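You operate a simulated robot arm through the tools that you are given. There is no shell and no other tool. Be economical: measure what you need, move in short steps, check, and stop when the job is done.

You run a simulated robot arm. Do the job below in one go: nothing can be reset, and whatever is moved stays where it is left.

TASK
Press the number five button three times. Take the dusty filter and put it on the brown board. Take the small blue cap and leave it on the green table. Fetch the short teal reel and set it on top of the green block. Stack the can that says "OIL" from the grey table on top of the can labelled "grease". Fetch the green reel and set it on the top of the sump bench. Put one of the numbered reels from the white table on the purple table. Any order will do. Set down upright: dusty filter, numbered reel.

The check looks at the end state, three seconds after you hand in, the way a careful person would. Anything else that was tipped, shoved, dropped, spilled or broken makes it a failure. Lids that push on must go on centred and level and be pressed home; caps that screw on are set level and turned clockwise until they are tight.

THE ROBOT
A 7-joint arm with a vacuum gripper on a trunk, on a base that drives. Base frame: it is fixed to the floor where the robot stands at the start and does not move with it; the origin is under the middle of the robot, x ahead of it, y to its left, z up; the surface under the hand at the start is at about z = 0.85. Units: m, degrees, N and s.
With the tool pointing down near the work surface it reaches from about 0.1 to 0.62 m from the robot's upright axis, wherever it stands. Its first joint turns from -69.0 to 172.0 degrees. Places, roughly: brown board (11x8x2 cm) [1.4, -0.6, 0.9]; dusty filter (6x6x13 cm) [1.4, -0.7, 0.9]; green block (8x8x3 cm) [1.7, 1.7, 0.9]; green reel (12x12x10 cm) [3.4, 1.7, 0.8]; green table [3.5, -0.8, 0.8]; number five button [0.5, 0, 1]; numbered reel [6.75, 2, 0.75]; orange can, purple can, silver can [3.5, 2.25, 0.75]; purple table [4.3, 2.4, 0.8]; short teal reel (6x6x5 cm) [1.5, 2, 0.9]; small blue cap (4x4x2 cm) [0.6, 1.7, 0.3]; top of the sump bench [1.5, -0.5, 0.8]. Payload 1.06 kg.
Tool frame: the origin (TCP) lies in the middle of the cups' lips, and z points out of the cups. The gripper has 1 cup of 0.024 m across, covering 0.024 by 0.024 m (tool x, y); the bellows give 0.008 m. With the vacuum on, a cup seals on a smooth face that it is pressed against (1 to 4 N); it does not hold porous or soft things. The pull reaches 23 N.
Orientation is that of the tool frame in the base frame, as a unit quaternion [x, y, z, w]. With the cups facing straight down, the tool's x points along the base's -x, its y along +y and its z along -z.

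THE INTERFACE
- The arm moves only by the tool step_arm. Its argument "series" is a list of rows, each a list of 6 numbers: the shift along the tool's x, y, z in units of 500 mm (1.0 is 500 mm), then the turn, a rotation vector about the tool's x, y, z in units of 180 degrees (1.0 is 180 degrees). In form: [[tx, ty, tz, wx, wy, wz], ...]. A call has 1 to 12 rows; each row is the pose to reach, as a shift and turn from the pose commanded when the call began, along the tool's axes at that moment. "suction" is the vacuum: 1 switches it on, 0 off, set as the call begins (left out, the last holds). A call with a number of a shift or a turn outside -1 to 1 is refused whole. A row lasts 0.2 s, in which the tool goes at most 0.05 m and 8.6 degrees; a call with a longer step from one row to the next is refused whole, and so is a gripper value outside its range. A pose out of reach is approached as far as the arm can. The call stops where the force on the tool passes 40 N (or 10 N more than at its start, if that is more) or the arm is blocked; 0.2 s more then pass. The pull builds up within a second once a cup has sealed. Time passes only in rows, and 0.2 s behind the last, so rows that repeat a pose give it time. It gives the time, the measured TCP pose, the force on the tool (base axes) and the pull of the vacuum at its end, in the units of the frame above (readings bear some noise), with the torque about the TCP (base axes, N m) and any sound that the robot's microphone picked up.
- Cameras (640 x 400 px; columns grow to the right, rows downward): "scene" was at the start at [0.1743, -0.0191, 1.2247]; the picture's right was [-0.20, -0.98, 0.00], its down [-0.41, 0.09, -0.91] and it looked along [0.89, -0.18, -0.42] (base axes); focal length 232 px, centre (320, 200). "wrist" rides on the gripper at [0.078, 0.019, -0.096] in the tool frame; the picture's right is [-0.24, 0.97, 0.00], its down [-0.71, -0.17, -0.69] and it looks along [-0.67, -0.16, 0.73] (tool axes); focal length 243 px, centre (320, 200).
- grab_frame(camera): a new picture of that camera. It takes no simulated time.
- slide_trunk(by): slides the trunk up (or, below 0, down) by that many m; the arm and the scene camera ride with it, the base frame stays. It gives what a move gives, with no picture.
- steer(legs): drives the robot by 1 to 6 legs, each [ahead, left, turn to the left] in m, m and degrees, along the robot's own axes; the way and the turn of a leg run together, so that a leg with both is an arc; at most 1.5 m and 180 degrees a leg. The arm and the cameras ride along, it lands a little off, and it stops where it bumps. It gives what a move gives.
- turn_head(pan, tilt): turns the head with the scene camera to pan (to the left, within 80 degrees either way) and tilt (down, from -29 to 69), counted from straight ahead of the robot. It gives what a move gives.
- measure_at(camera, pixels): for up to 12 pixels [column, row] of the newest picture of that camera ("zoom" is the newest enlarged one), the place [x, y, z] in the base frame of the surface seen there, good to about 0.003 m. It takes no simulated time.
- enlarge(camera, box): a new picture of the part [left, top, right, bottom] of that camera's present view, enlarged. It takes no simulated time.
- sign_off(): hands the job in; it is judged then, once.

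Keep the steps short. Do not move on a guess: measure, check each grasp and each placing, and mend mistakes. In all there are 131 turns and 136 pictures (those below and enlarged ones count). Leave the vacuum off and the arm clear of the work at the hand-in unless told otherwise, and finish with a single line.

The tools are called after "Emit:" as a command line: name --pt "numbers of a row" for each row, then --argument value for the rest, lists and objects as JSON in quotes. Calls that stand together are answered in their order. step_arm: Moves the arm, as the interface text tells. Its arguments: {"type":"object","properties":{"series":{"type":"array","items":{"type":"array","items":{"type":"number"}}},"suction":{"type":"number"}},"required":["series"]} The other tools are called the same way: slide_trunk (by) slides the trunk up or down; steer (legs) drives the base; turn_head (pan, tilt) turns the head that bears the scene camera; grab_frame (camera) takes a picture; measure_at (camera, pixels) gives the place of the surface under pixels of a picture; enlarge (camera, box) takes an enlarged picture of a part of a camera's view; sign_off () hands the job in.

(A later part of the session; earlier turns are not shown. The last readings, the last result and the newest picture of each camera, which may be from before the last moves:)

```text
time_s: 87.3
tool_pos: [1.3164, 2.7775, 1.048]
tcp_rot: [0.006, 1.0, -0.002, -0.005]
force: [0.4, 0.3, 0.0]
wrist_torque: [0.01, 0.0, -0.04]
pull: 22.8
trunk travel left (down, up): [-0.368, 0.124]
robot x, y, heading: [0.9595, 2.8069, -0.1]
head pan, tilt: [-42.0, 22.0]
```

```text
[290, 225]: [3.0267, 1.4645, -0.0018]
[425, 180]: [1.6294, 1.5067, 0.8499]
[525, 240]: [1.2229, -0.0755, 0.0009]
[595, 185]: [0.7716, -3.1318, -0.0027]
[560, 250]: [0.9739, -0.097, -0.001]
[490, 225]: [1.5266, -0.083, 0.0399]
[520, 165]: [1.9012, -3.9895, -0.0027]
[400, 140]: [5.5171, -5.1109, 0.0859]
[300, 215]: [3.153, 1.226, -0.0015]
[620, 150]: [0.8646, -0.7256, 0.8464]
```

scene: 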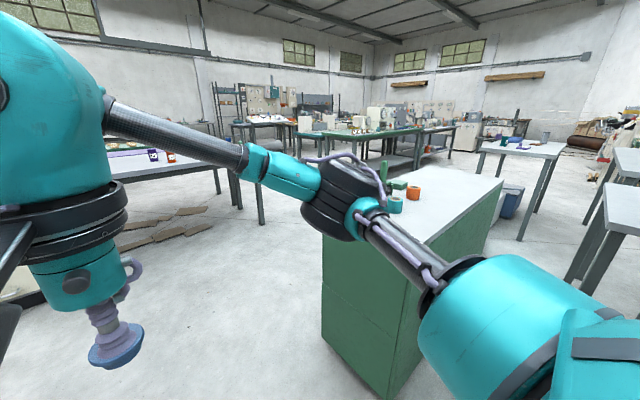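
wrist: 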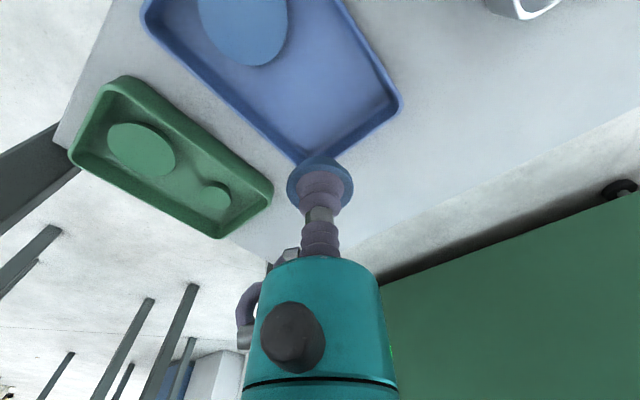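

There's a corridor at x≈2.1–3.1. I'll drive to (2.45, 2.8), turn right 90°, and go on to y≈1.3.

Emit:
steer --legs '[[1.45, 0, 0], [0, 0, -90], [1.4, 0, 0]]'

Emit:
turn_head --pan 25 --tilt 22

Emit:
grab_frame --camera "scene"

Emit:
turn_head --pan -40 --tilt 25

Emit:
grab_frame --camera "scene"

```text
time_s: 105.0
tool_pos: [2.321, 1.0358, 1.0495]
tcp_rot: [0.726, 0.688, 0.003, -0.005]
force: [-1.2, 0.4, 0.0]
wrist_torque: [0.02, -0.03, 0.0]
pull: 23.2
trunk travel left (down, up): [-0.368, 0.124]
robot x, y, heading: [2.3609, 1.3908, -92.3]
head pan, tilt: [-42.0, 22.0]
```

```text
time_s: 106.3
tool_pos: [2.3211, 1.034, 1.0475]
tcp_rot: [0.725, 0.688, 0.003, -0.005]
force: [-1.0, 0.1, 0.4]
wrist_torque: [-0.04, 0.01, -0.04]
pull: 23.3
trunk travel left (down, up): [-0.368, 0.124]
robot x, y, heading: [2.3634, 1.3898, -92.2]
head pan, tilt: [25.0, 22.0]
```

```text
104 pictures are left
```

scene: 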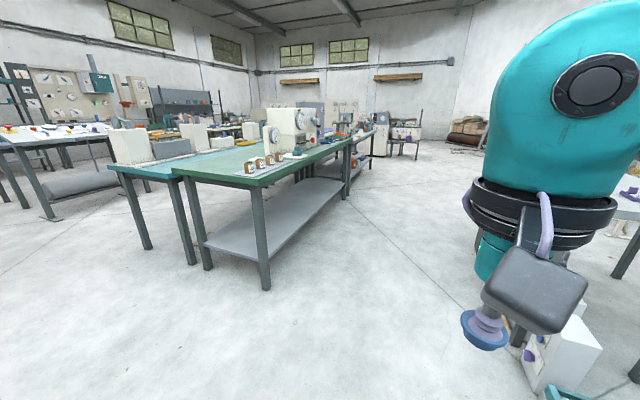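

```text
time_s: 107.7
tool_pos: [2.3225, 1.0356, 1.0491]
tcp_rot: [0.725, 0.689, 0.003, -0.005]
force: [-0.8, 0.3, -0.1]
wrist_torque: [0.04, 0.02, 0.02]
pull: 22.9
trunk travel left (down, up): [-0.368, 0.124]
robot x, y, heading: [2.3665, 1.392, -92.1]
head pan, tilt: [-40.0, 25.0]
```

```text
103 pictures are left
```

scene: 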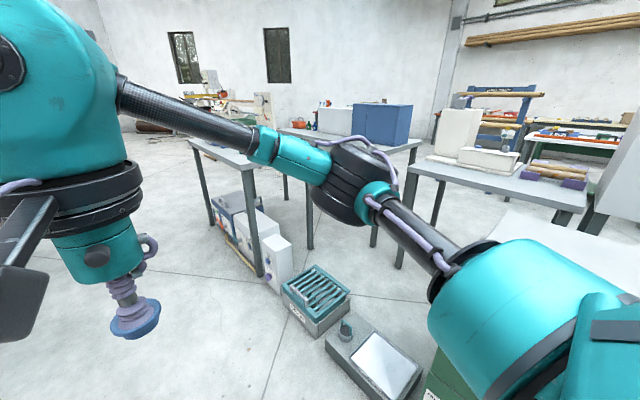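

Green table seen ahead-left with a green top. I'll measure floor items here, then look at the green table.

Emit:
measure_at --camera "scene" --pixels '[[330, 350], [385, 395], [285, 295], [345, 290], [240, 165], [190, 140], [258, 275], [270, 200], [210, 222], [415, 145]]'

Emit:
turn_head --pan 35 --tilt 25

Emit:
grab_frame --camera "scene"

Emit:
measure_at --camera "scene" --pixels '[[130, 165], [215, 175], [270, 145], [210, 155], [140, 155], [320, 135], [200, 258], [55, 160], [295, 148], [240, 130]]'

```text
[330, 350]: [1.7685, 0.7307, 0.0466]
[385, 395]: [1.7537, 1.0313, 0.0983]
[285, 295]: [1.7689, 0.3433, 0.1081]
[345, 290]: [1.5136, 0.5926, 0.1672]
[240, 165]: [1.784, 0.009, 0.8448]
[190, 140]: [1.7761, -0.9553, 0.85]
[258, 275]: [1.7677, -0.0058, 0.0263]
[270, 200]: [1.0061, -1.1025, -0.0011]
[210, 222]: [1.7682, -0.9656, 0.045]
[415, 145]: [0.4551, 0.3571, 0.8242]
```

```text
time_s: 109.2
tool_pos: [2.321, 1.0362, 1.0478]
tcp_rot: [0.726, 0.688, 0.003, -0.004]
force: [0.0, 0.0, 0.3]
wrist_torque: [0.0, 0.02, -0.02]
pull: 22.8
trunk travel left (down, up): [-0.368, 0.124]
robot x, y, heading: [2.3648, 1.3948, -92.4]
head pan, tilt: [35.0, 25.0]
```

```text
102 pictures are left
```

scene: 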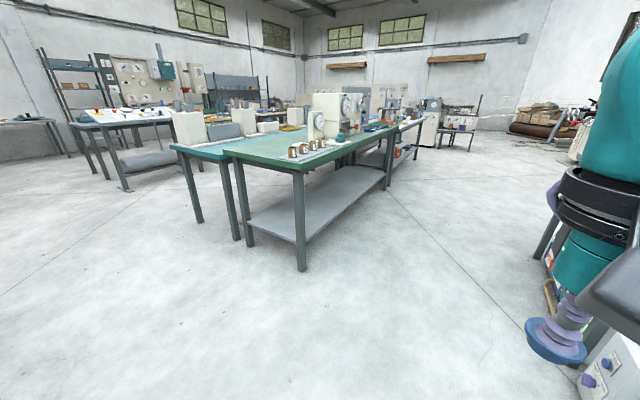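

```text
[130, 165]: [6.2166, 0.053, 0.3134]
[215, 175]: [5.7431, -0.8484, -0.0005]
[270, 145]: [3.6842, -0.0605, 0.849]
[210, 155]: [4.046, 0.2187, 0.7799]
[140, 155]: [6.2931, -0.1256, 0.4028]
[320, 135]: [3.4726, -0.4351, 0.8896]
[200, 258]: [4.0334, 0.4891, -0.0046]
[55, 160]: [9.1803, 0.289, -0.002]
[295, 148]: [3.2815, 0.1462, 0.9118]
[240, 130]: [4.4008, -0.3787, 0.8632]
```

Green table's top z≈0.85, near edge x≈3.1. Driving down the corridor to (2.5,-0.5) and turning to face it.

Emit:
steer --legs '[[1.0, 0.06, 0], [0.9, 0.06, 0], [0, 0, 92]]'

Emit:
turn_head --pan 0 --tilt 25

Emit:
grab_frame --camera "scene"

```text
time_s: 122.6
tool_pos: [2.7578, -0.5519, 1.0489]
tcp_rot: [0.015, 1.0, 0.0, -0.006]
force: [0.4, 0.7, -0.4]
wrist_torque: [0.02, 0.01, -0.01]
pull: 22.9
trunk travel left (down, up): [-0.368, 0.124]
robot x, y, heading: [2.4045, -0.5168, -1.0]
head pan, tilt: [35.0, 25.0]
```

```text
time_s: 123.6
tool_pos: [2.756, -0.5527, 1.0484]
tcp_rot: [0.015, 1.0, -0.001, -0.005]
force: [0.0, -0.4, 0.1]
wrist_torque: [0.01, -0.04, 0.0]
pull: 23.2
trunk travel left (down, up): [-0.368, 0.124]
robot x, y, heading: [2.4007, -0.518, -1.1]
head pan, tilt: [0.0, 25.0]
```

```text
101 pictures are left
```

scene: 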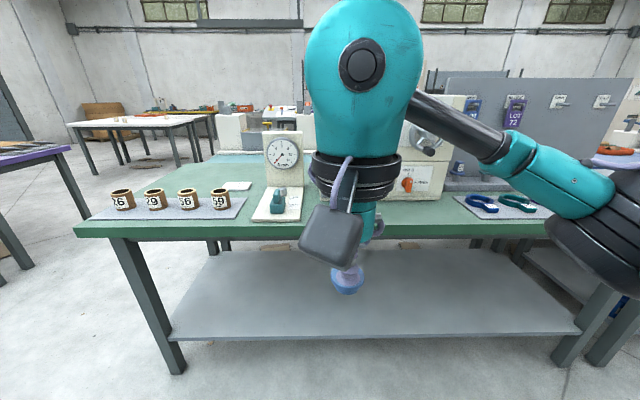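

Free green surface at the front. Measuring candidate spots.

Emit:
measure_at --camera "scene" --pixels '[[290, 229], [295, 238], [420, 215], [440, 225], [275, 215], [250, 228], [440, 190], [475, 210], [465, 228], [430, 205], [100, 225]]'

```text
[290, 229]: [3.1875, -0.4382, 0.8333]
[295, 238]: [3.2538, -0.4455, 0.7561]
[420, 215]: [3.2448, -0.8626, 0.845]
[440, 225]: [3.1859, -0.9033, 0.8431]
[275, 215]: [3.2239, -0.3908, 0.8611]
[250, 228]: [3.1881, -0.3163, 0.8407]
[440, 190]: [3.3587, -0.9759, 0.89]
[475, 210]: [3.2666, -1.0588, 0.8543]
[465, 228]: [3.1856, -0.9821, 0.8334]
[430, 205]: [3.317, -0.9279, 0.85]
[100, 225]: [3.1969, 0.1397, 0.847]
```

I'll drive up to the edge (forward 0.4, right 0.15) and view through the wrist camera.

Emit:
steer --legs '[[0.4, -0.15, 1]]'

Emit:
turn_head --pan 0 --tilt 45

Emit:
grab_frame --camera "scene"

Emit:
grab_frame --camera "wrist"

```text
time_s: 126.2
tool_pos: [3.1558, -0.6994, 1.0484]
tcp_rot: [0.005, 1.0, -0.001, -0.006]
force: [0.7, -0.2, 0.1]
wrist_torque: [0.03, 0.01, 0.02]
pull: 22.3
trunk travel left (down, up): [-0.368, 0.124]
robot x, y, heading: [2.7946, -0.6708, 0.3]
head pan, tilt: [0.0, 25.0]
```

```text
time_s: 127.1
tool_pos: [3.1556, -0.6995, 1.049]
tcp_rot: [0.005, 1.0, 0.0, -0.005]
force: [-0.1, -0.1, -0.5]
wrist_torque: [0.01, -0.02, 0.05]
pull: 23.0
trunk travel left (down, up): [-0.368, 0.124]
robot x, y, heading: [2.7971, -0.6738, 0.4]
head pan, tilt: [0.0, 45.0]
```

```text
100 pictures are left
```

scene: 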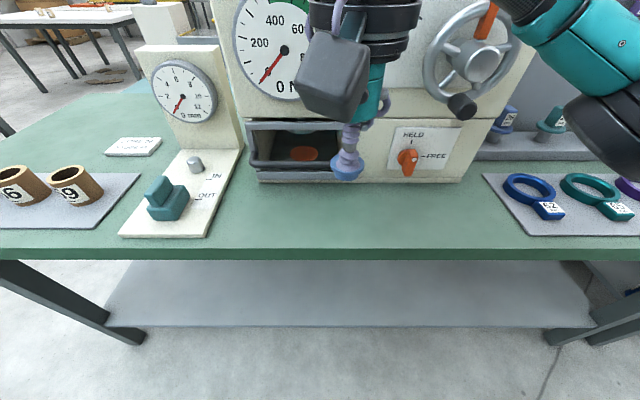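

```text
99 pictures are left
```

wrist: 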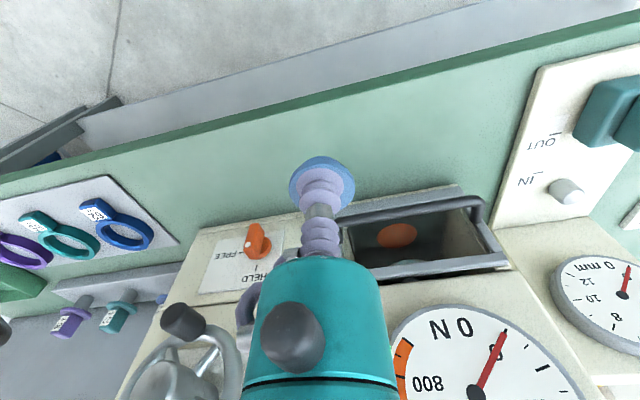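

Measuring the free strip in front of the machine.

Emit:
measure_at --camera "scene" --pixels '[[360, 215], [440, 215], [440, 182], [460, 200], [465, 105], [410, 155], [350, 178], [350, 240]]'

```text
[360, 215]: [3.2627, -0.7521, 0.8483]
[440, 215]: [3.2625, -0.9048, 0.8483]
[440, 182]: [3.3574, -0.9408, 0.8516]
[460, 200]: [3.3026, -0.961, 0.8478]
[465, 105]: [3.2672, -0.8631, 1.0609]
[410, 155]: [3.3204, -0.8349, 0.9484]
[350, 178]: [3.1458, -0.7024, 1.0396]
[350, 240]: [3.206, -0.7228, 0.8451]
```

Target (3.24,-0.70). Moving forward 84 mm and descending to just above the top.

Emit:
step_arm --pt "-0.085 0 0 0 0 0" --pt "-0.168 0 0 0 0 0" --pt "-0.168 0 0.09 0 0 0" --pt "-0.168 0 0.18 0 0 0" --pt "-0.168 0 0.26 0 0 0" --pt "-0.168 0 0.33 0 0 0" --pt "-0.168 0 0.356 0 0 0" --pt "-0.168 0 0.364 0 0 0" --pt "-0.168 0 0.368 0 0 0" --pt "-0.168 0 0.368 0 0 0"

Emit:
grab_frame --camera "wrist"

```text
time_s: 129.3
tool_pos: [3.2369, -0.7004, 0.8639]
tcp_rot: [0.005, 1.0, -0.001, -0.005]
force: [-0.4, 0.2, -0.1]
wrist_torque: [0.0, -0.03, 0.03]
pull: 23.0
trunk travel left (down, up): [-0.368, 0.124]
robot x, y, heading: [2.7985, -0.6716, 0.3]
head pan, tilt: [0.0, 45.0]
```

```text
98 pictures are left
```

wrist: 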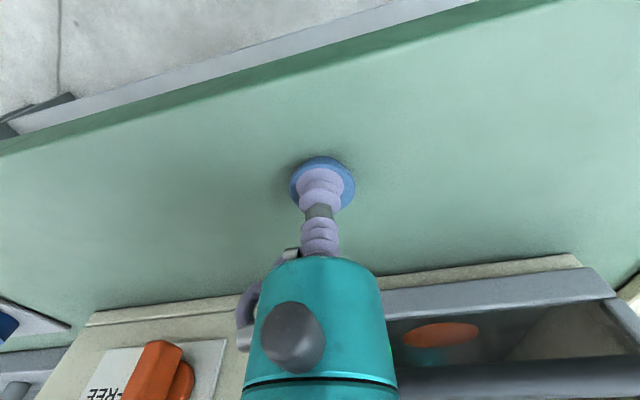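

Almost touching. Lower in 1–2 mm steps until force rises.

Emit:
step_arm --pt "0 0 0.003 0 0 0" --pt "0 0 0.006 0 0 0" --pt "0 0 0.008 0 0 0" --pt "0 0 0.008 0 0 0"

```text
time_s: 130.3
tool_pos: [3.2373, -0.6996, 0.8612]
tcp_rot: [0.006, 1.0, 0.0, -0.005]
force: [2.2, 0.4, 14.9]
wrist_torque: [-0.02, -0.09, -0.04]
pull: 22.8
trunk travel left (down, up): [-0.368, 0.124]
robot x, y, heading: [2.7998, -0.6703, 0.1]
head pan, tilt: [0.0, 45.0]
```

Contact. Release, wait, and lift.

Emit:
step_arm --pt "0 0 -0.002 0 0 0" --pt "0 0 -0.002 0 0 0" --pt "0 0 -0.002 0 0 0" --pt "0 0 -0.002 0 0 0" --pt "0 0 -0.04 0 0 0" --pt "0 0 -0.12 0 0 0" --pt "0 0 -0.22 0 0 0" --pt "0 0 -0.3 0 0 0" --pt "0 0 -0.38 0 0 0" --pt "0.08 0 -0.38 0 0 0" --pt "0.16 0 -0.38 0 0 0" --suction 0

Emit:
grab_frame --camera "scene"

```text
time_s: 132.7
tool_pos: [3.1588, -0.6984, 1.0516]
tcp_rot: [0.007, 1.0, -0.001, -0.005]
force: [0.4, 0.3, -0.4]
wrist_torque: [0.04, -0.03, 0.02]
pull: 0.1
trunk travel left (down, up): [-0.368, 0.124]
robot x, y, heading: [2.8023, -0.6684, 0.0]
head pan, tilt: [0.0, 45.0]
```

```text
97 pictures are left
```

scene: 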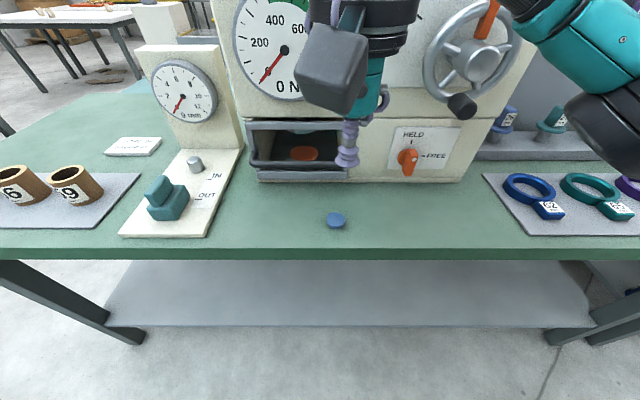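

Cap is on the green table. Next the filter and board on the sump bench: back up, turn around and look.

Emit:
steer --legs '[[-0.3, -0.3, 0], [0, 0, 150]]'

Emit:
turn_head --pan 0 --tilt 25

Emit:
grab_frame --camera "scene"

```text
time_s: 142.0
tool_pos: [2.1993, -0.764, 1.0494]
tcp_rot: [0.963, -0.271, 0.005, 0.0]
force: [0.1, 0.1, -0.1]
wrist_torque: [-0.01, 0.0, 0.01]
pull: 0.1
trunk travel left (down, up): [-0.368, 0.124]
robot x, y, heading: [2.4975, -0.9717, 149.5]
head pan, tilt: [0.0, 45.0]
```

```text
time_s: 142.8
tool_pos: [2.1993, -0.7654, 1.0509]
tcp_rot: [0.963, -0.27, 0.005, 0.001]
force: [-0.9, -0.5, 0.2]
wrist_torque: [-0.01, -0.02, 0.0]
pull: 0.1
trunk travel left (down, up): [-0.368, 0.124]
robot x, y, heading: [2.4989, -0.9719, 149.5]
head pan, tilt: [0.0, 25.0]
```

```text
96 pictures are left
```

scene: 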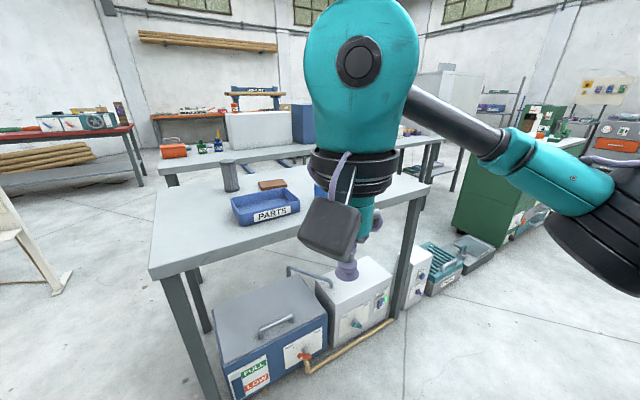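

I see the filter (230,175), brown board (272,184), and PARTS bin. Measuring.

Emit:
measure_at --camera "scene" --pixels '[[229, 160], [232, 185], [272, 184], [262, 188], [285, 181], [237, 218], [300, 208], [155, 275], [170, 195], [165, 178], [320, 235], [300, 235]]'

Emit:
enlarge --camera "scene" --box '[150, 140, 330, 250]'

```text
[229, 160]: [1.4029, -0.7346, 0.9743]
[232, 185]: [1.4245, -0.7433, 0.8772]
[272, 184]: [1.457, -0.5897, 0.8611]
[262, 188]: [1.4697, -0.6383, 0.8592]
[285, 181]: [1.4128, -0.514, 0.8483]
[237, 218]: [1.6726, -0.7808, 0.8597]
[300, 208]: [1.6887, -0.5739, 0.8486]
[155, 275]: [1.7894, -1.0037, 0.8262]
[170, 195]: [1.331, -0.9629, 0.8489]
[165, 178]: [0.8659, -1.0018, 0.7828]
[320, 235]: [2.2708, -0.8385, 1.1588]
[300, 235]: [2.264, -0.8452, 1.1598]
```

```text
3.56 times, centred on (240, 195) of scene
```

zoom: 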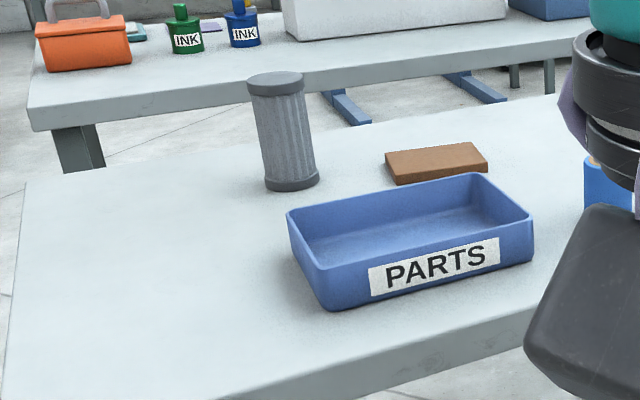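

Plan: work from the bench's -y end. Checking the floor there for obstacles.

Emit:
measure_at --camera "scene" --pixels '[[65, 285], [20, 290], [100, 330], [40, 195], [205, 385], [207, 325], [225, 340], [150, 250]]'

Emit:
turn_head --pan 50 --tilt 30

Emit:
grab_frame --camera "scene"

```text
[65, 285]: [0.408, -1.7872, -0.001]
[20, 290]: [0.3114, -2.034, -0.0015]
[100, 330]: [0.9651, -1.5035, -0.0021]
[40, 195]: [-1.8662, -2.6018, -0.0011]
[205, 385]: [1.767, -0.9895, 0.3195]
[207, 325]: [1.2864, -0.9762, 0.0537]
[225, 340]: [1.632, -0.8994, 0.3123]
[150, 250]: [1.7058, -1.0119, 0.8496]
```

```text
time_s: 144.0
tool_pos: [2.201, -0.7649, 1.0508]
tcp_rot: [0.963, -0.27, 0.005, 0.0]
force: [-0.2, 0.8, -0.4]
wrist_torque: [-0.01, 0.0, 0.0]
pull: 0.1
trunk travel left (down, up): [-0.368, 0.124]
robot x, y, heading: [2.4961, -0.9711, 149.5]
head pan, tilt: [50.0, 30.0]
```

```text
94 pictures are left
```

scene: 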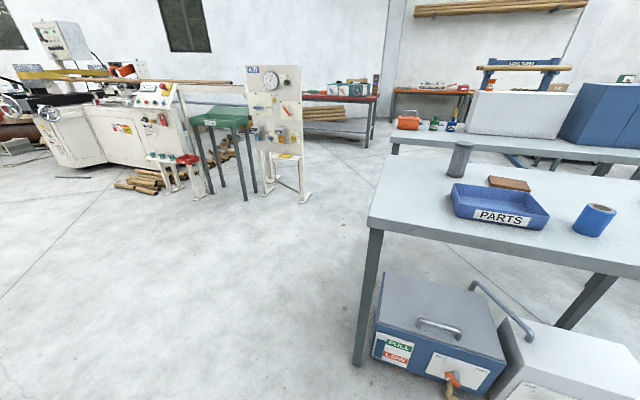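

Clear floor. Turn to heading 90°, back up 0.68, slide left 1.02, then see.

Emit:
steer --legs '[[0, 0, -59.5], [-0.68, 0, 0], [0, 1.02, 0]]'

Emit:
turn_head --pan 0 --tilt 35

Emit:
grab_frame --camera "scene"

```text
time_s: 159.2
tool_pos: [1.5165, -1.3063, 1.0509]
tcp_rot: [0.708, -0.707, 0.004, 0.003]
force: [-0.9, -0.5, 0.6]
wrist_torque: [-0.01, -0.03, -0.01]
pull: 0.0
trunk travel left (down, up): [-0.368, 0.124]
robot x, y, heading: [1.4936, -1.669, 90.6]
head pan, tilt: [50.0, 30.0]
```

```text
time_s: 160.4
tool_pos: [1.5161, -1.3069, 1.0515]
tcp_rot: [0.708, -0.707, 0.004, 0.004]
force: [0.6, -0.3, -0.2]
wrist_torque: [-0.01, 0.0, -0.01]
pull: 0.1
trunk travel left (down, up): [-0.368, 0.124]
robot x, y, heading: [1.4949, -1.6676, 90.8]
head pan, tilt: [0.0, 35.0]
```

```text
93 pictures are left
```

scene: 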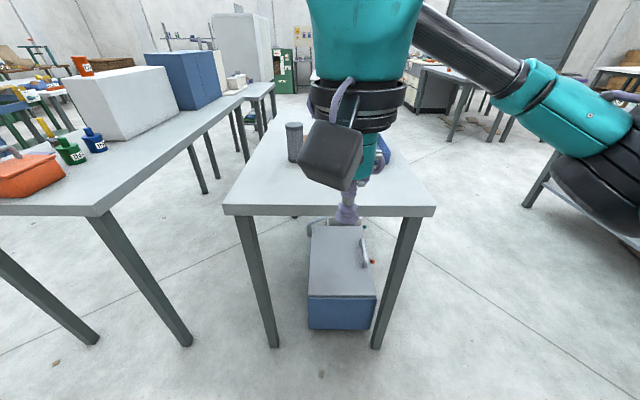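

Centered on the bench end. Drive forward 0.46 with the tool above everything.

Emit:
steer --legs '[[0.46, 0.02, -0.6]]'

Emit:
grab_frame --camera "scene"

Emit:
grab_frame --camera "wrist"

```text
time_s: 163.1
tool_pos: [1.4975, -0.8476, 1.0504]
tcp_rot: [-0.702, 0.712, -0.005, -0.004]
force: [-1.1, 0.5, 0.2]
wrist_torque: [-0.05, 0.0, -0.01]
pull: 0.0
trunk travel left (down, up): [-0.368, 0.124]
robot x, y, heading: [1.4716, -1.2086, 89.9]
head pan, tilt: [0.0, 35.0]
```

```text
92 pictures are left
```

scene: 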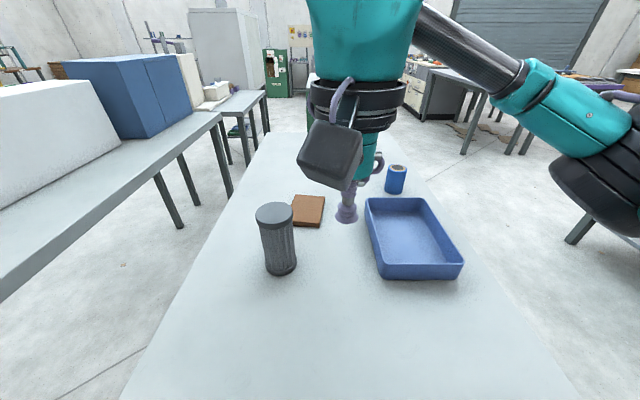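

```text
91 pictures are left
```

wrist: 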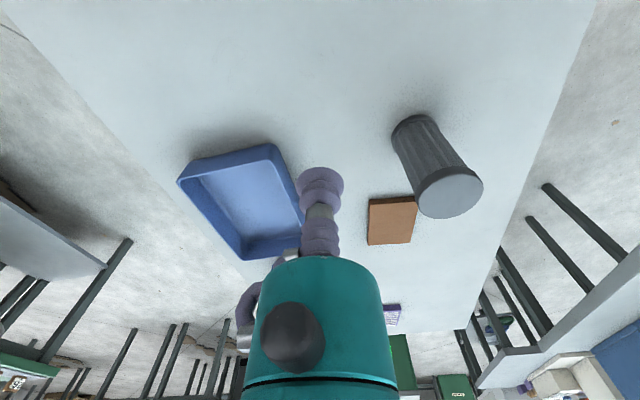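

Measuring the filter top and the board in both views.

Emit:
measure_at --camera "scene" --pixels '[[274, 213], [258, 213], [291, 212], [274, 205], [274, 220], [308, 210], [298, 197], [323, 197], [293, 224], [319, 226]]'

Emit:
measure_at --camera "wrist" --pixels '[[449, 197], [420, 200], [479, 192], [448, 178], [450, 214], [390, 222], [371, 202], [369, 242], [411, 240]]'

```text
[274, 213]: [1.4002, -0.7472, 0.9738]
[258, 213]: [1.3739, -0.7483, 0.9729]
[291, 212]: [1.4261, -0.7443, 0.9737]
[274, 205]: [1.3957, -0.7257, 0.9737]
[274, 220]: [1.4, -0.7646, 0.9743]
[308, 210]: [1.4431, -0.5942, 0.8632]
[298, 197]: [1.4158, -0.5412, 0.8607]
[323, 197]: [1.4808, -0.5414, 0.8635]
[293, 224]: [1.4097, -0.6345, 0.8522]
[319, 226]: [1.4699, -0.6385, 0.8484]
```

```text
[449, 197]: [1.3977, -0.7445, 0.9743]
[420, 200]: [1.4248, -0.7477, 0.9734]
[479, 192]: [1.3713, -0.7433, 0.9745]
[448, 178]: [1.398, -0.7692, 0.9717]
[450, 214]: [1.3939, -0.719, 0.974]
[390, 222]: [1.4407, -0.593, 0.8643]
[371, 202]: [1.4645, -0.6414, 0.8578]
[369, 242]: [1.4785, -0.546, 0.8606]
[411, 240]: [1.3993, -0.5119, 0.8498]
```

Filter top centre (1.399,-0.744,0.974); board centre (1.443,-0.590,0.864). Moving over the filter and pressing on lightly with vacuum.

Emit:
step_arm --pt "-0.06 0.07 0 0 0 0" --pt "-0.13 0.13 0 0 0 0" --pt "-0.207 0.19 0 0 0 0" --pt "-0.207 0.197 0.06 0 0 0" --pt "-0.207 0.197 0.12 0 0 0" --pt "-0.207 0.197 0.145 0 0 0" --pt "-0.207 0.197 0.155 0 0 0" --pt "-0.207 0.197 0.16 0 0 0" --pt "-0.207 0.197 0.16 0 0 0" --pt "-0.207 0.197 0.16 0 0 0" --pt "-0.207 0.197 0.16 0 0 0" --suction 1

Emit:
grab_frame --camera "wrist"

```text
time_s: 165.5
tool_pos: [1.4005, -0.7467, 0.9702]
tcp_rot: [-0.702, 0.712, -0.004, -0.004]
force: [2.0, 0.4, 15.1]
wrist_torque: [0.09, 0.05, -0.03]
pull: 22.3
trunk travel left (down, up): [-0.368, 0.124]
robot x, y, heading: [1.4708, -1.2081, 89.9]
head pan, tilt: [0.0, 35.0]
```

```text
90 pictures are left
```

wrist: 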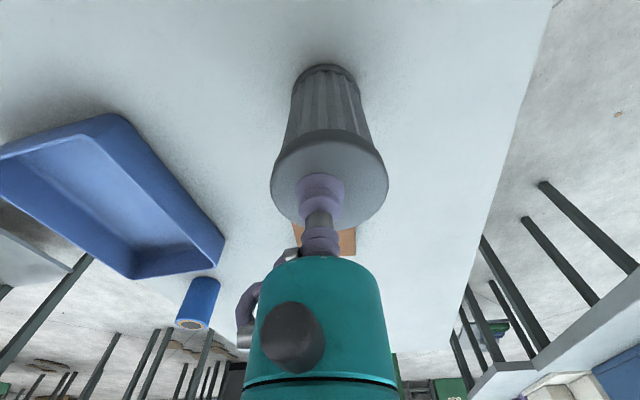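

Sealed. Lift 60 mm, and carry over the board centre.

Emit:
step_arm --pt "0 0 -0.04 0 0 0" --pt "0 0 -0.08 0 0 0" --pt "0 0 -0.12 0 0 0" --pt "-0.06 -0.02 -0.12 0 0 0" --pt "-0.12 -0.04 -0.12 0 0 0" --pt "-0.18 -0.06 -0.12 0 0 0" --pt "-0.24 -0.075 -0.12 0 0 0" --pt "-0.308 -0.082 -0.12 0 0 0" --pt "-0.308 -0.082 -0.12 0 0 0"

Emit:
grab_frame --camera "wrist"

Emit:
grab_frame --camera "scene"

```text
time_s: 167.5
tool_pos: [1.4433, -0.6247, 1.0259]
tcp_rot: [-0.703, 0.711, -0.004, -0.003]
force: [0.5, 0.2, -2.0]
wrist_torque: [0.01, -0.01, 0.04]
pull: 22.7
out of reach, approached as far as the arm can: row 8, 9
trunk travel left (down, up): [-0.368, 0.124]
robot x, y, heading: [1.4695, -1.2065, 89.9]
head pan, tilt: [0.0, 35.0]
```

```text
89 pictures are left
```

wrist: 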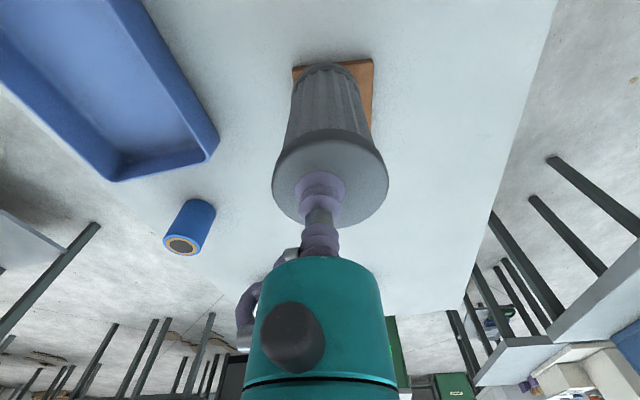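

```text
88 pictures are left
```

scene: 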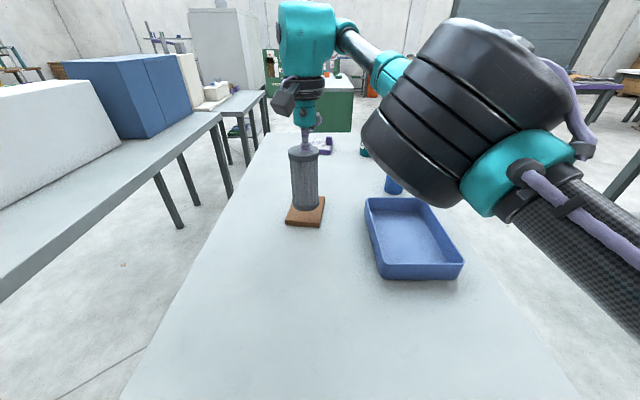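

Reach is 34 mm short. Nudging the base forward 40 mm.

Emit:
steer --legs '[[0.045, 0, 0]]'

```text
time_s: 168.5
tool_pos: [1.4442, -0.5971, 1.0246]
tcp_rot: [-0.702, 0.712, -0.005, -0.004]
force: [0.6, -0.8, -1.0]
wrist_torque: [-0.01, -0.04, -0.01]
pull: 22.9
trunk travel left (down, up): [-0.368, 0.124]
robot x, y, heading: [1.468, -1.18, 90.2]
head pan, tilt: [0.0, 35.0]
stopped in leg 1: the robot was blocked; the commanded pose is now the measured one
```

It bumped the bench lightly; the TCP is at (1.444,-0.597), which is well within the board. I'll lower here to near contact.

Emit:
step_arm --pt "0.004 0 0.03 0 0 0" --pt "0.004 0 0.055 0 0 0" --pt "0.004 0 0.062 0 0 0" --pt "0.004 0 0.062 0 0 0"

Emit:
grab_frame --camera "scene"

Emit:
measure_at --camera "scene" --pixels '[[292, 225], [318, 225], [310, 190], [374, 200], [461, 262], [388, 278], [228, 205]]'

```text
time_s: 169.5
tool_pos: [1.4442, -0.5994, 0.9931]
tcp_rot: [-0.702, 0.713, -0.005, -0.003]
force: [0.4, 0.4, -2.6]
wrist_torque: [0.02, -0.01, 0.02]
pull: 22.8
trunk travel left (down, up): [-0.368, 0.124]
robot x, y, heading: [1.473, -1.1841, 90.1]
head pan, tilt: [0.0, 35.0]
```

```text
87 pictures are left
```

scene: 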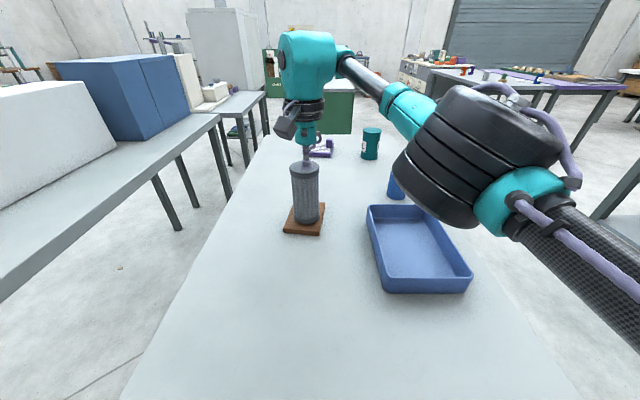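

```text
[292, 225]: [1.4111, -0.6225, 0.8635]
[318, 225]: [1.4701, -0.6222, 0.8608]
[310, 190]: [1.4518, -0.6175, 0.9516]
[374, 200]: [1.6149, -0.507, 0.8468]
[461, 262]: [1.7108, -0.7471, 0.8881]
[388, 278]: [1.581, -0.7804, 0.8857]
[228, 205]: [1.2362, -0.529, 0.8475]
```

Bench and things are unmoved. Lower a few mm to contact.

Emit:
step_arm --pt "0 0 0.004 0 0 0" --pt "0 0 0.008 0 0 0" --pt "0 0 0.011 0 0 0" --pt "0 0 0.011 0 0 0"

```text
time_s: 170.5
tool_pos: [1.4443, -0.5994, 0.9877]
tcp_rot: [-0.702, 0.712, -0.005, -0.004]
force: [-0.6, 0.6, -2.7]
wrist_torque: [-0.02, 0.02, 0.04]
pull: 23.1
trunk travel left (down, up): [-0.368, 0.124]
robot x, y, heading: [1.4724, -1.1793, 90.0]
head pan, tilt: [0.0, 35.0]
```

Still hanging (−2.7 N); continue a few mm.

Emit:
step_arm --pt "0 0 0.003 0 0 0" --pt "0 0 0.006 0 0 0" --pt "0 0 0.006 0 0 0"

```text
time_s: 171.3
tool_pos: [1.4441, -0.6001, 0.9867]
tcp_rot: [-0.702, 0.712, -0.003, -0.003]
force: [0.3, -2.3, 12.4]
wrist_torque: [0.07, 0.01, 0.0]
pull: 22.9
trunk travel left (down, up): [-0.368, 0.124]
robot x, y, heading: [1.4693, -1.1821, 89.9]
head pan, tilt: [0.0, 35.0]
```

Contact. Release and rise.

Emit:
step_arm --pt "0 0 -0.002 0 0 0" --pt "0 0 -0.002 0 0 0" --pt "0 0 -0.002 0 0 0" --pt "0 0 -0.002 0 0 0" --pt "0 0 -0.002 0 0 0" --pt "0 0 -0.04 0 0 0" --pt "0.02 0 -0.1 0 0 0" --pt "0.08 0 -0.16 0 0 0" --pt "0.16 0 -0.2 0 0 0" --pt "0.24 0 -0.2 0 0 0" --suction 0

Emit:
grab_frame --camera "scene"

```text
time_s: 173.5
tool_pos: [1.4426, -0.7194, 1.0856]
tcp_rot: [-0.702, 0.712, -0.005, -0.004]
force: [0.7, 0.0, 0.3]
wrist_torque: [0.01, 0.01, -0.01]
pull: 0.1
trunk travel left (down, up): [-0.368, 0.124]
robot x, y, heading: [1.4704, -1.1818, 90.0]
head pan, tilt: [0.0, 35.0]
```

```text
86 pictures are left
```

scene: 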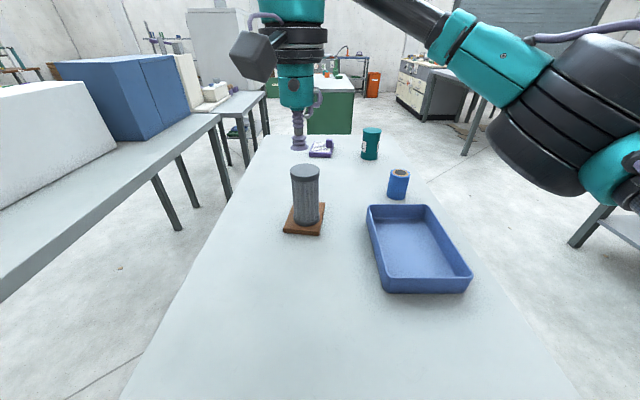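

Filter stands upright on the board. Now back out and drive via the corridor to the can table.

Emit:
steer --legs '[[-0.47, 0, 0], [0, -1.0, 0], [1.4, 0, 0], [1.4, 0, 0], [0.75, 0, 0], [0, 0, -90]]'

Emit:
turn_head --pan 0 --tilt 25

Emit:
grab_frame --camera "scene"

```text
time_s: 205.6
tool_pos: [2.8894, 1.9394, 1.0846]
tcp_rot: [-0.008, 1.0, -0.001, -0.006]
force: [0.6, -0.7, 0.4]
wrist_torque: [-0.01, -0.02, 0.02]
pull: 0.1
trunk travel left (down, up): [-0.368, 0.124]
robot x, y, heading: [2.4291, 1.8989, 2.0]
head pan, tilt: [0.0, 35.0]
```

```text
time_s: 206.3
tool_pos: [2.8907, 1.9391, 1.0844]
tcp_rot: [-0.009, 1.0, -0.001, -0.006]
force: [0.4, -0.1, 0.2]
wrist_torque: [-0.01, 0.02, -0.04]
pull: 0.1
trunk travel left (down, up): [-0.368, 0.124]
robot x, y, heading: [2.427, 1.8979, 1.7]
head pan, tilt: [0.0, 25.0]
```

```text
85 pictures are left
```

scene: 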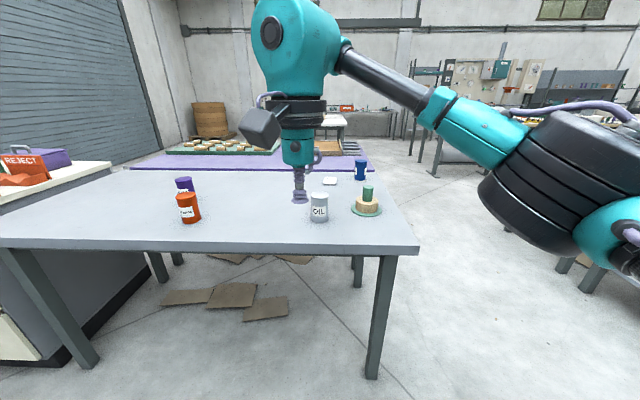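

Emit:
enlarge --camera "scene" --box '[150, 150, 410, 260]'

Emit:
measure_at --camera "scene" --pixels '[[189, 197], [184, 180], [319, 197], [368, 188], [367, 207], [376, 212], [418, 252], [130, 180], [365, 182], [280, 160], [240, 240], [361, 164]]'

```text
2.46 times, centred on (280, 205) of scene
```

zoom: 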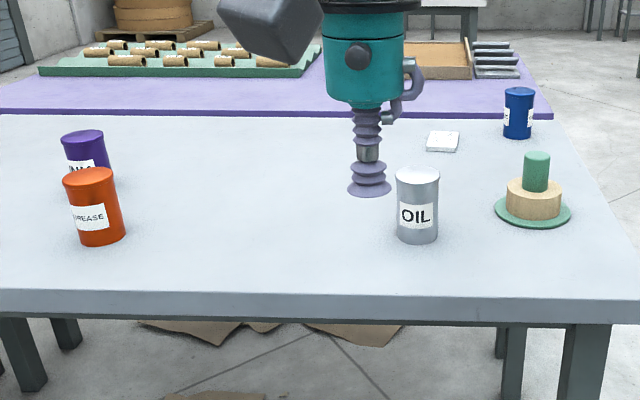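

```text
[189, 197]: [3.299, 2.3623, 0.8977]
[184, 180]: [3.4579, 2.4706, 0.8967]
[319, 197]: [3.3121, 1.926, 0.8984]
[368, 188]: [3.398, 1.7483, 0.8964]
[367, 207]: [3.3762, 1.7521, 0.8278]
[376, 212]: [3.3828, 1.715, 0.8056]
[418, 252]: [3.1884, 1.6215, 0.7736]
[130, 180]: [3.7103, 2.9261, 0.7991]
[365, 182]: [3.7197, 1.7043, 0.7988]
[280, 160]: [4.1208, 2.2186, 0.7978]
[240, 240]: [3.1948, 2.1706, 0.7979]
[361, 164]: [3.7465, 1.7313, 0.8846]
```

The OIL can (silver) is at (3.33,1.93) and GREASE (orange) at (3.32,2.36), both 10 cm tall. Drive forward 0.43 and left 0.25.

Emit:
steer --legs '[[0.43, 0.24, -2]]'

Emit:
turn_head --pan 0 --tilt 38

Emit:
grab_frame --camera "scene"

Emit:
grab_frame --camera "wrist"

```text
time_s: 209.2
tool_pos: [3.3191, 2.1666, 1.085]
tcp_rot: [0.009, 1.0, -0.001, -0.007]
force: [0.1, 0.0, 0.1]
wrist_torque: [-0.01, 0.03, 0.02]
pull: 0.0
trunk travel left (down, up): [-0.368, 0.124]
robot x, y, heading: [2.8571, 2.1408, -0.0]
head pan, tilt: [0.0, 25.0]
```

```text
time_s: 210.0
tool_pos: [3.321, 2.1649, 1.0851]
tcp_rot: [0.009, 1.0, -0.001, -0.006]
force: [-0.2, -0.3, 0.2]
wrist_torque: [-0.01, 0.04, -0.02]
pull: 0.0
trunk travel left (down, up): [-0.368, 0.124]
robot x, y, heading: [2.8557, 2.14, -0.5]
head pan, tilt: [0.0, 38.0]
```

```text
83 pictures are left
```

scene: 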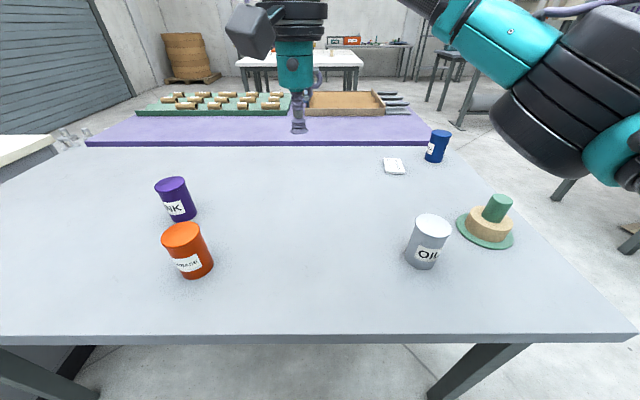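

```text
82 pictures are left
```

wrist: 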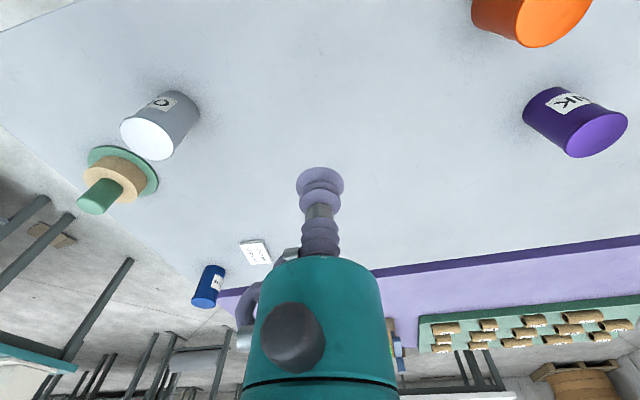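

Measuring can tops precisely in both views.

Emit:
measure_at --camera "scene" --pixels '[[433, 225], [416, 224], [450, 226], [434, 215], [432, 236], [182, 234], [163, 237], [201, 232], [182, 223], [183, 245], [496, 209], [489, 232]]'

Emit:
measure_at --camera "wrist" --pixels '[[148, 139], [124, 131], [172, 145], [98, 198], [118, 172]]'

```text
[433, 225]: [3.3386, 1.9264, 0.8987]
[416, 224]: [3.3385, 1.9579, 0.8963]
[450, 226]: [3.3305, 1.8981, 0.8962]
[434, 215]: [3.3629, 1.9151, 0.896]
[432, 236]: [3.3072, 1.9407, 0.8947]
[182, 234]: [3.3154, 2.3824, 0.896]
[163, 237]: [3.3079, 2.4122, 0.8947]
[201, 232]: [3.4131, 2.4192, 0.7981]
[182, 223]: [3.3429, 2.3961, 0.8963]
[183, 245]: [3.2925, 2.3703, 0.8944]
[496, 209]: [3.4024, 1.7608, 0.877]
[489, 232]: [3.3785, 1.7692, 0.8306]
```

```text
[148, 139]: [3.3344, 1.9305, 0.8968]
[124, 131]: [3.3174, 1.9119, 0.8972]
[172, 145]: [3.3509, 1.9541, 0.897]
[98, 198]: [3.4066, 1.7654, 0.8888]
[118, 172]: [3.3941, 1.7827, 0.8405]
```

OIL top centre (3.335,1.929,0.897). Moving over it and checking before the descent.

Emit:
step_arm --pt "-0.01 -0.09 0 0 0 0" --pt "-0.02 -0.18 0 0 0 0" --pt "-0.03 -0.27 0 0 0 0" --pt "-0.038 -0.36 0 0 0 0" --pt "-0.038 -0.45 0 0 0 0" --pt "-0.038 -0.471 0.05 0 0 0" --pt "-0.038 -0.471 0.13 0 0 0" --pt "-0.038 -0.471 0.2 0 0 0" --pt "-0.038 -0.471 0.25 0 0 0" --pt "-0.038 -0.471 0.25 0 0 0"

Emit:
grab_frame --camera "wrist"

Emit:
measure_at --camera "wrist" --pixels '[[320, 160], [285, 190], [355, 190], [320, 150]]'

```text
time_s: 212.2
tool_pos: [3.3309, 1.9289, 0.96]
tcp_rot: [0.008, 1.0, -0.001, -0.006]
force: [-0.8, -0.2, -0.4]
wrist_torque: [-0.01, 0.01, -0.03]
pull: 0.1
trunk travel left (down, up): [-0.368, 0.124]
robot x, y, heading: [2.8542, 2.1385, -0.1]
head pan, tilt: [0.0, 38.0]
```

```text
81 pictures are left
```

wrist: 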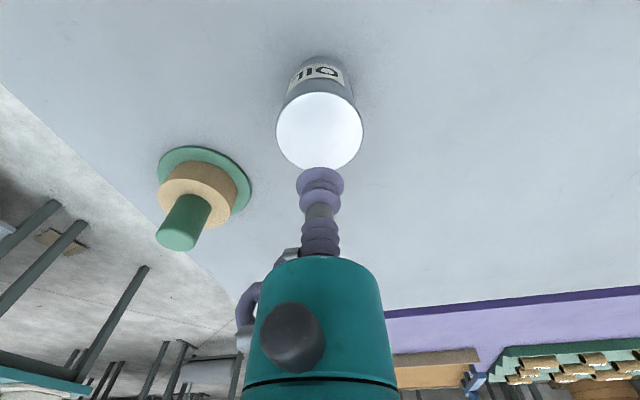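

```text
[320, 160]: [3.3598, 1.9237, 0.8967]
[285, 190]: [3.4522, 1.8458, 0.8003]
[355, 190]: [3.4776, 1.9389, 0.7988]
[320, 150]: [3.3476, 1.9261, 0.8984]
```

Aligned above the OIL can. Descend, press, and lift after sealing.

Emit:
step_arm --pt "-0.006 0.001 0.06 0 0 0" --pt "-0.006 0.001 0.115 0 0 0" --pt "-0.006 0.001 0.13 0 0 0" --pt "-0.006 0.001 0.137 0 0 0" --pt "-0.006 0.001 0.137 0 0 0" --pt "-0.006 0.001 0.137 0 0 0" --pt "-0.006 0.001 0.137 0 0 0" --suction 1

```text
time_s: 213.8
tool_pos: [3.3331, 1.9306, 0.8919]
tcp_rot: [0.008, 1.0, -0.001, -0.005]
force: [-3.2, -0.1, 16.1]
wrist_torque: [0.03, -0.15, 0.02]
pull: 23.5
trunk travel left (down, up): [-0.368, 0.124]
robot x, y, heading: [2.8544, 2.1432, -0.4]
head pan, tilt: [0.0, 38.0]
```

Sealed. Lifting 140 mm.

Emit:
step_arm --pt "0 0 -0.04 0 0 0" --pt "0 0 -0.1 0 0 0" --pt "0 0 -0.18 0 0 0" --pt "0 0 -0.25 0 0 0" --pt "0 0 -0.28 0 0 0" --pt "0 0.08 -0.28 0 0 0" --pt "0.01 0.17 -0.28 0 0 0" --pt "0.02 0.26 -0.28 0 0 0" --pt "0.03 0.35 -0.28 0 0 0" --pt "0.04 0.44 -0.28 0 0 0" --pt "0.045 0.53 -0.28 0 0 0" --pt "0.049 0.6 -0.28 0 0 0"

Emit:
grab_frame --camera "wrist"

Emit:
grab_frame --camera "scene"

```text
time_s: 216.4
tool_pos: [3.3167, 2.2317, 1.0299]
tcp_rot: [0.009, 1.0, -0.001, -0.006]
force: [0.6, -0.2, -1.9]
wrist_torque: [0.02, 0.01, -0.01]
pull: 22.9
trunk travel left (down, up): [-0.368, 0.124]
robot x, y, heading: [2.85, 2.1424, -0.3]
head pan, tilt: [0.0, 38.0]
```

```text
80 pictures are left
```

wrist: 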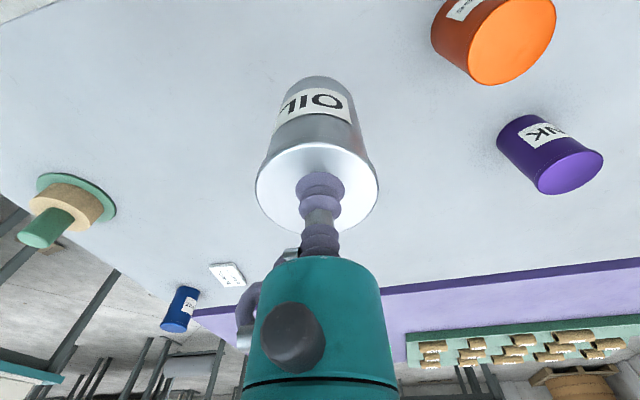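

```text
79 pictures are left
```

scene: 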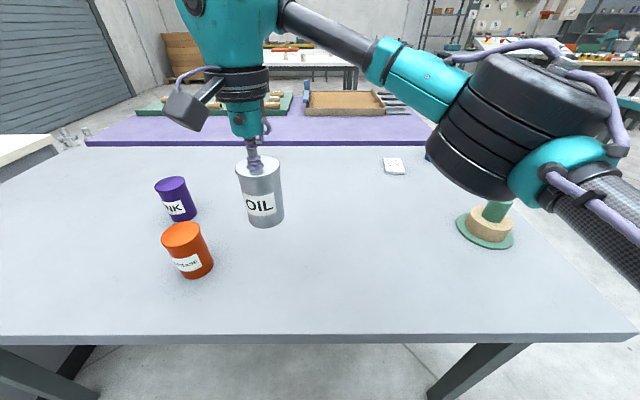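

Measuring the grease can's top in the wrist view (centre ≈(513,41)).

Emit:
measure_at --camera "wrist" --pixels '[[513, 41], [474, 55], [552, 25], [492, 82], [530, 4], [568, 173]]'

Emit:
measure_at --camera "scene" --pixels '[[182, 234], [166, 237], [198, 232], [182, 226], [183, 244]]'

```text
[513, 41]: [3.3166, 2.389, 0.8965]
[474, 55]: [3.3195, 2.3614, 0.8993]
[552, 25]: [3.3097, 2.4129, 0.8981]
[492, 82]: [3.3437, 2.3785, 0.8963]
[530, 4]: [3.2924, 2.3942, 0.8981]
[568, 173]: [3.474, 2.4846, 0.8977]
```

```text
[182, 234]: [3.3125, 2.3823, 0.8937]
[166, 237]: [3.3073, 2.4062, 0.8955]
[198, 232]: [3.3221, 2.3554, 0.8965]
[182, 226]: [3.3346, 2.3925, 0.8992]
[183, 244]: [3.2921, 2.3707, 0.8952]
```

Centre (3.316,2.385). Moving the OIL can above it.

Emit:
step_arm --pt "0.002 0.08 0 0 0 0" --pt "0.005 0.16 0 0 0 0" --pt "0.007 0.24 0 0 0 0" --pt "0.009 0.309 0 0 0 0" --pt "0.009 0.309 0 0 0 0" --pt "0.009 0.309 0.03 0 0 0" --pt "0.009 0.309 0.05 0 0 0" --pt "0.009 0.309 0.05 0 0 0"

Emit:
grab_frame --camera "scene"

Emit:
grab_frame --camera "wrist"

```text
time_s: 218.2
tool_pos: [3.311, 2.3282, 1.0065]
tcp_rot: [0.009, 1.0, -0.001, -0.005]
force: [-0.7, -0.4, -1.8]
wrist_torque: [0.04, -0.02, 0.04]
pull: 23.2
out of reach, approached as far as the arm can: row 3, 4, 5, 6, 7, 8
trunk travel left (down, up): [-0.368, 0.124]
robot x, y, heading: [2.8536, 2.1388, -0.4]
head pan, tilt: [0.0, 38.0]
```

```text
78 pictures are left
```

scene: 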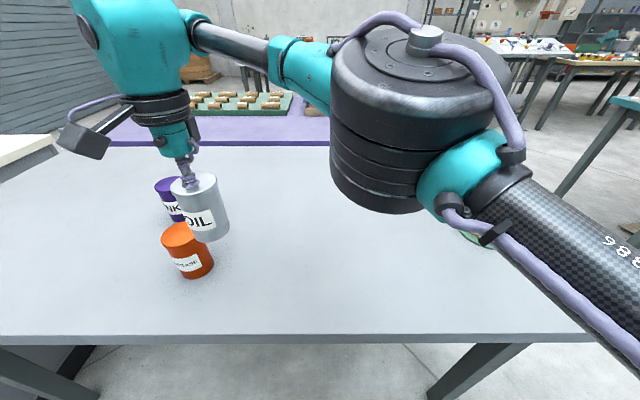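

```text
77 pictures are left
```

wrist: 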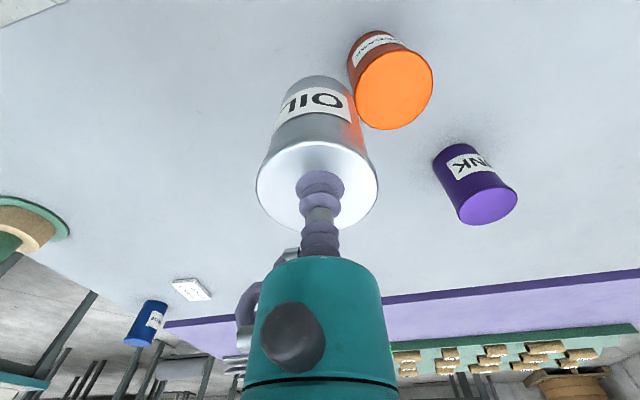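

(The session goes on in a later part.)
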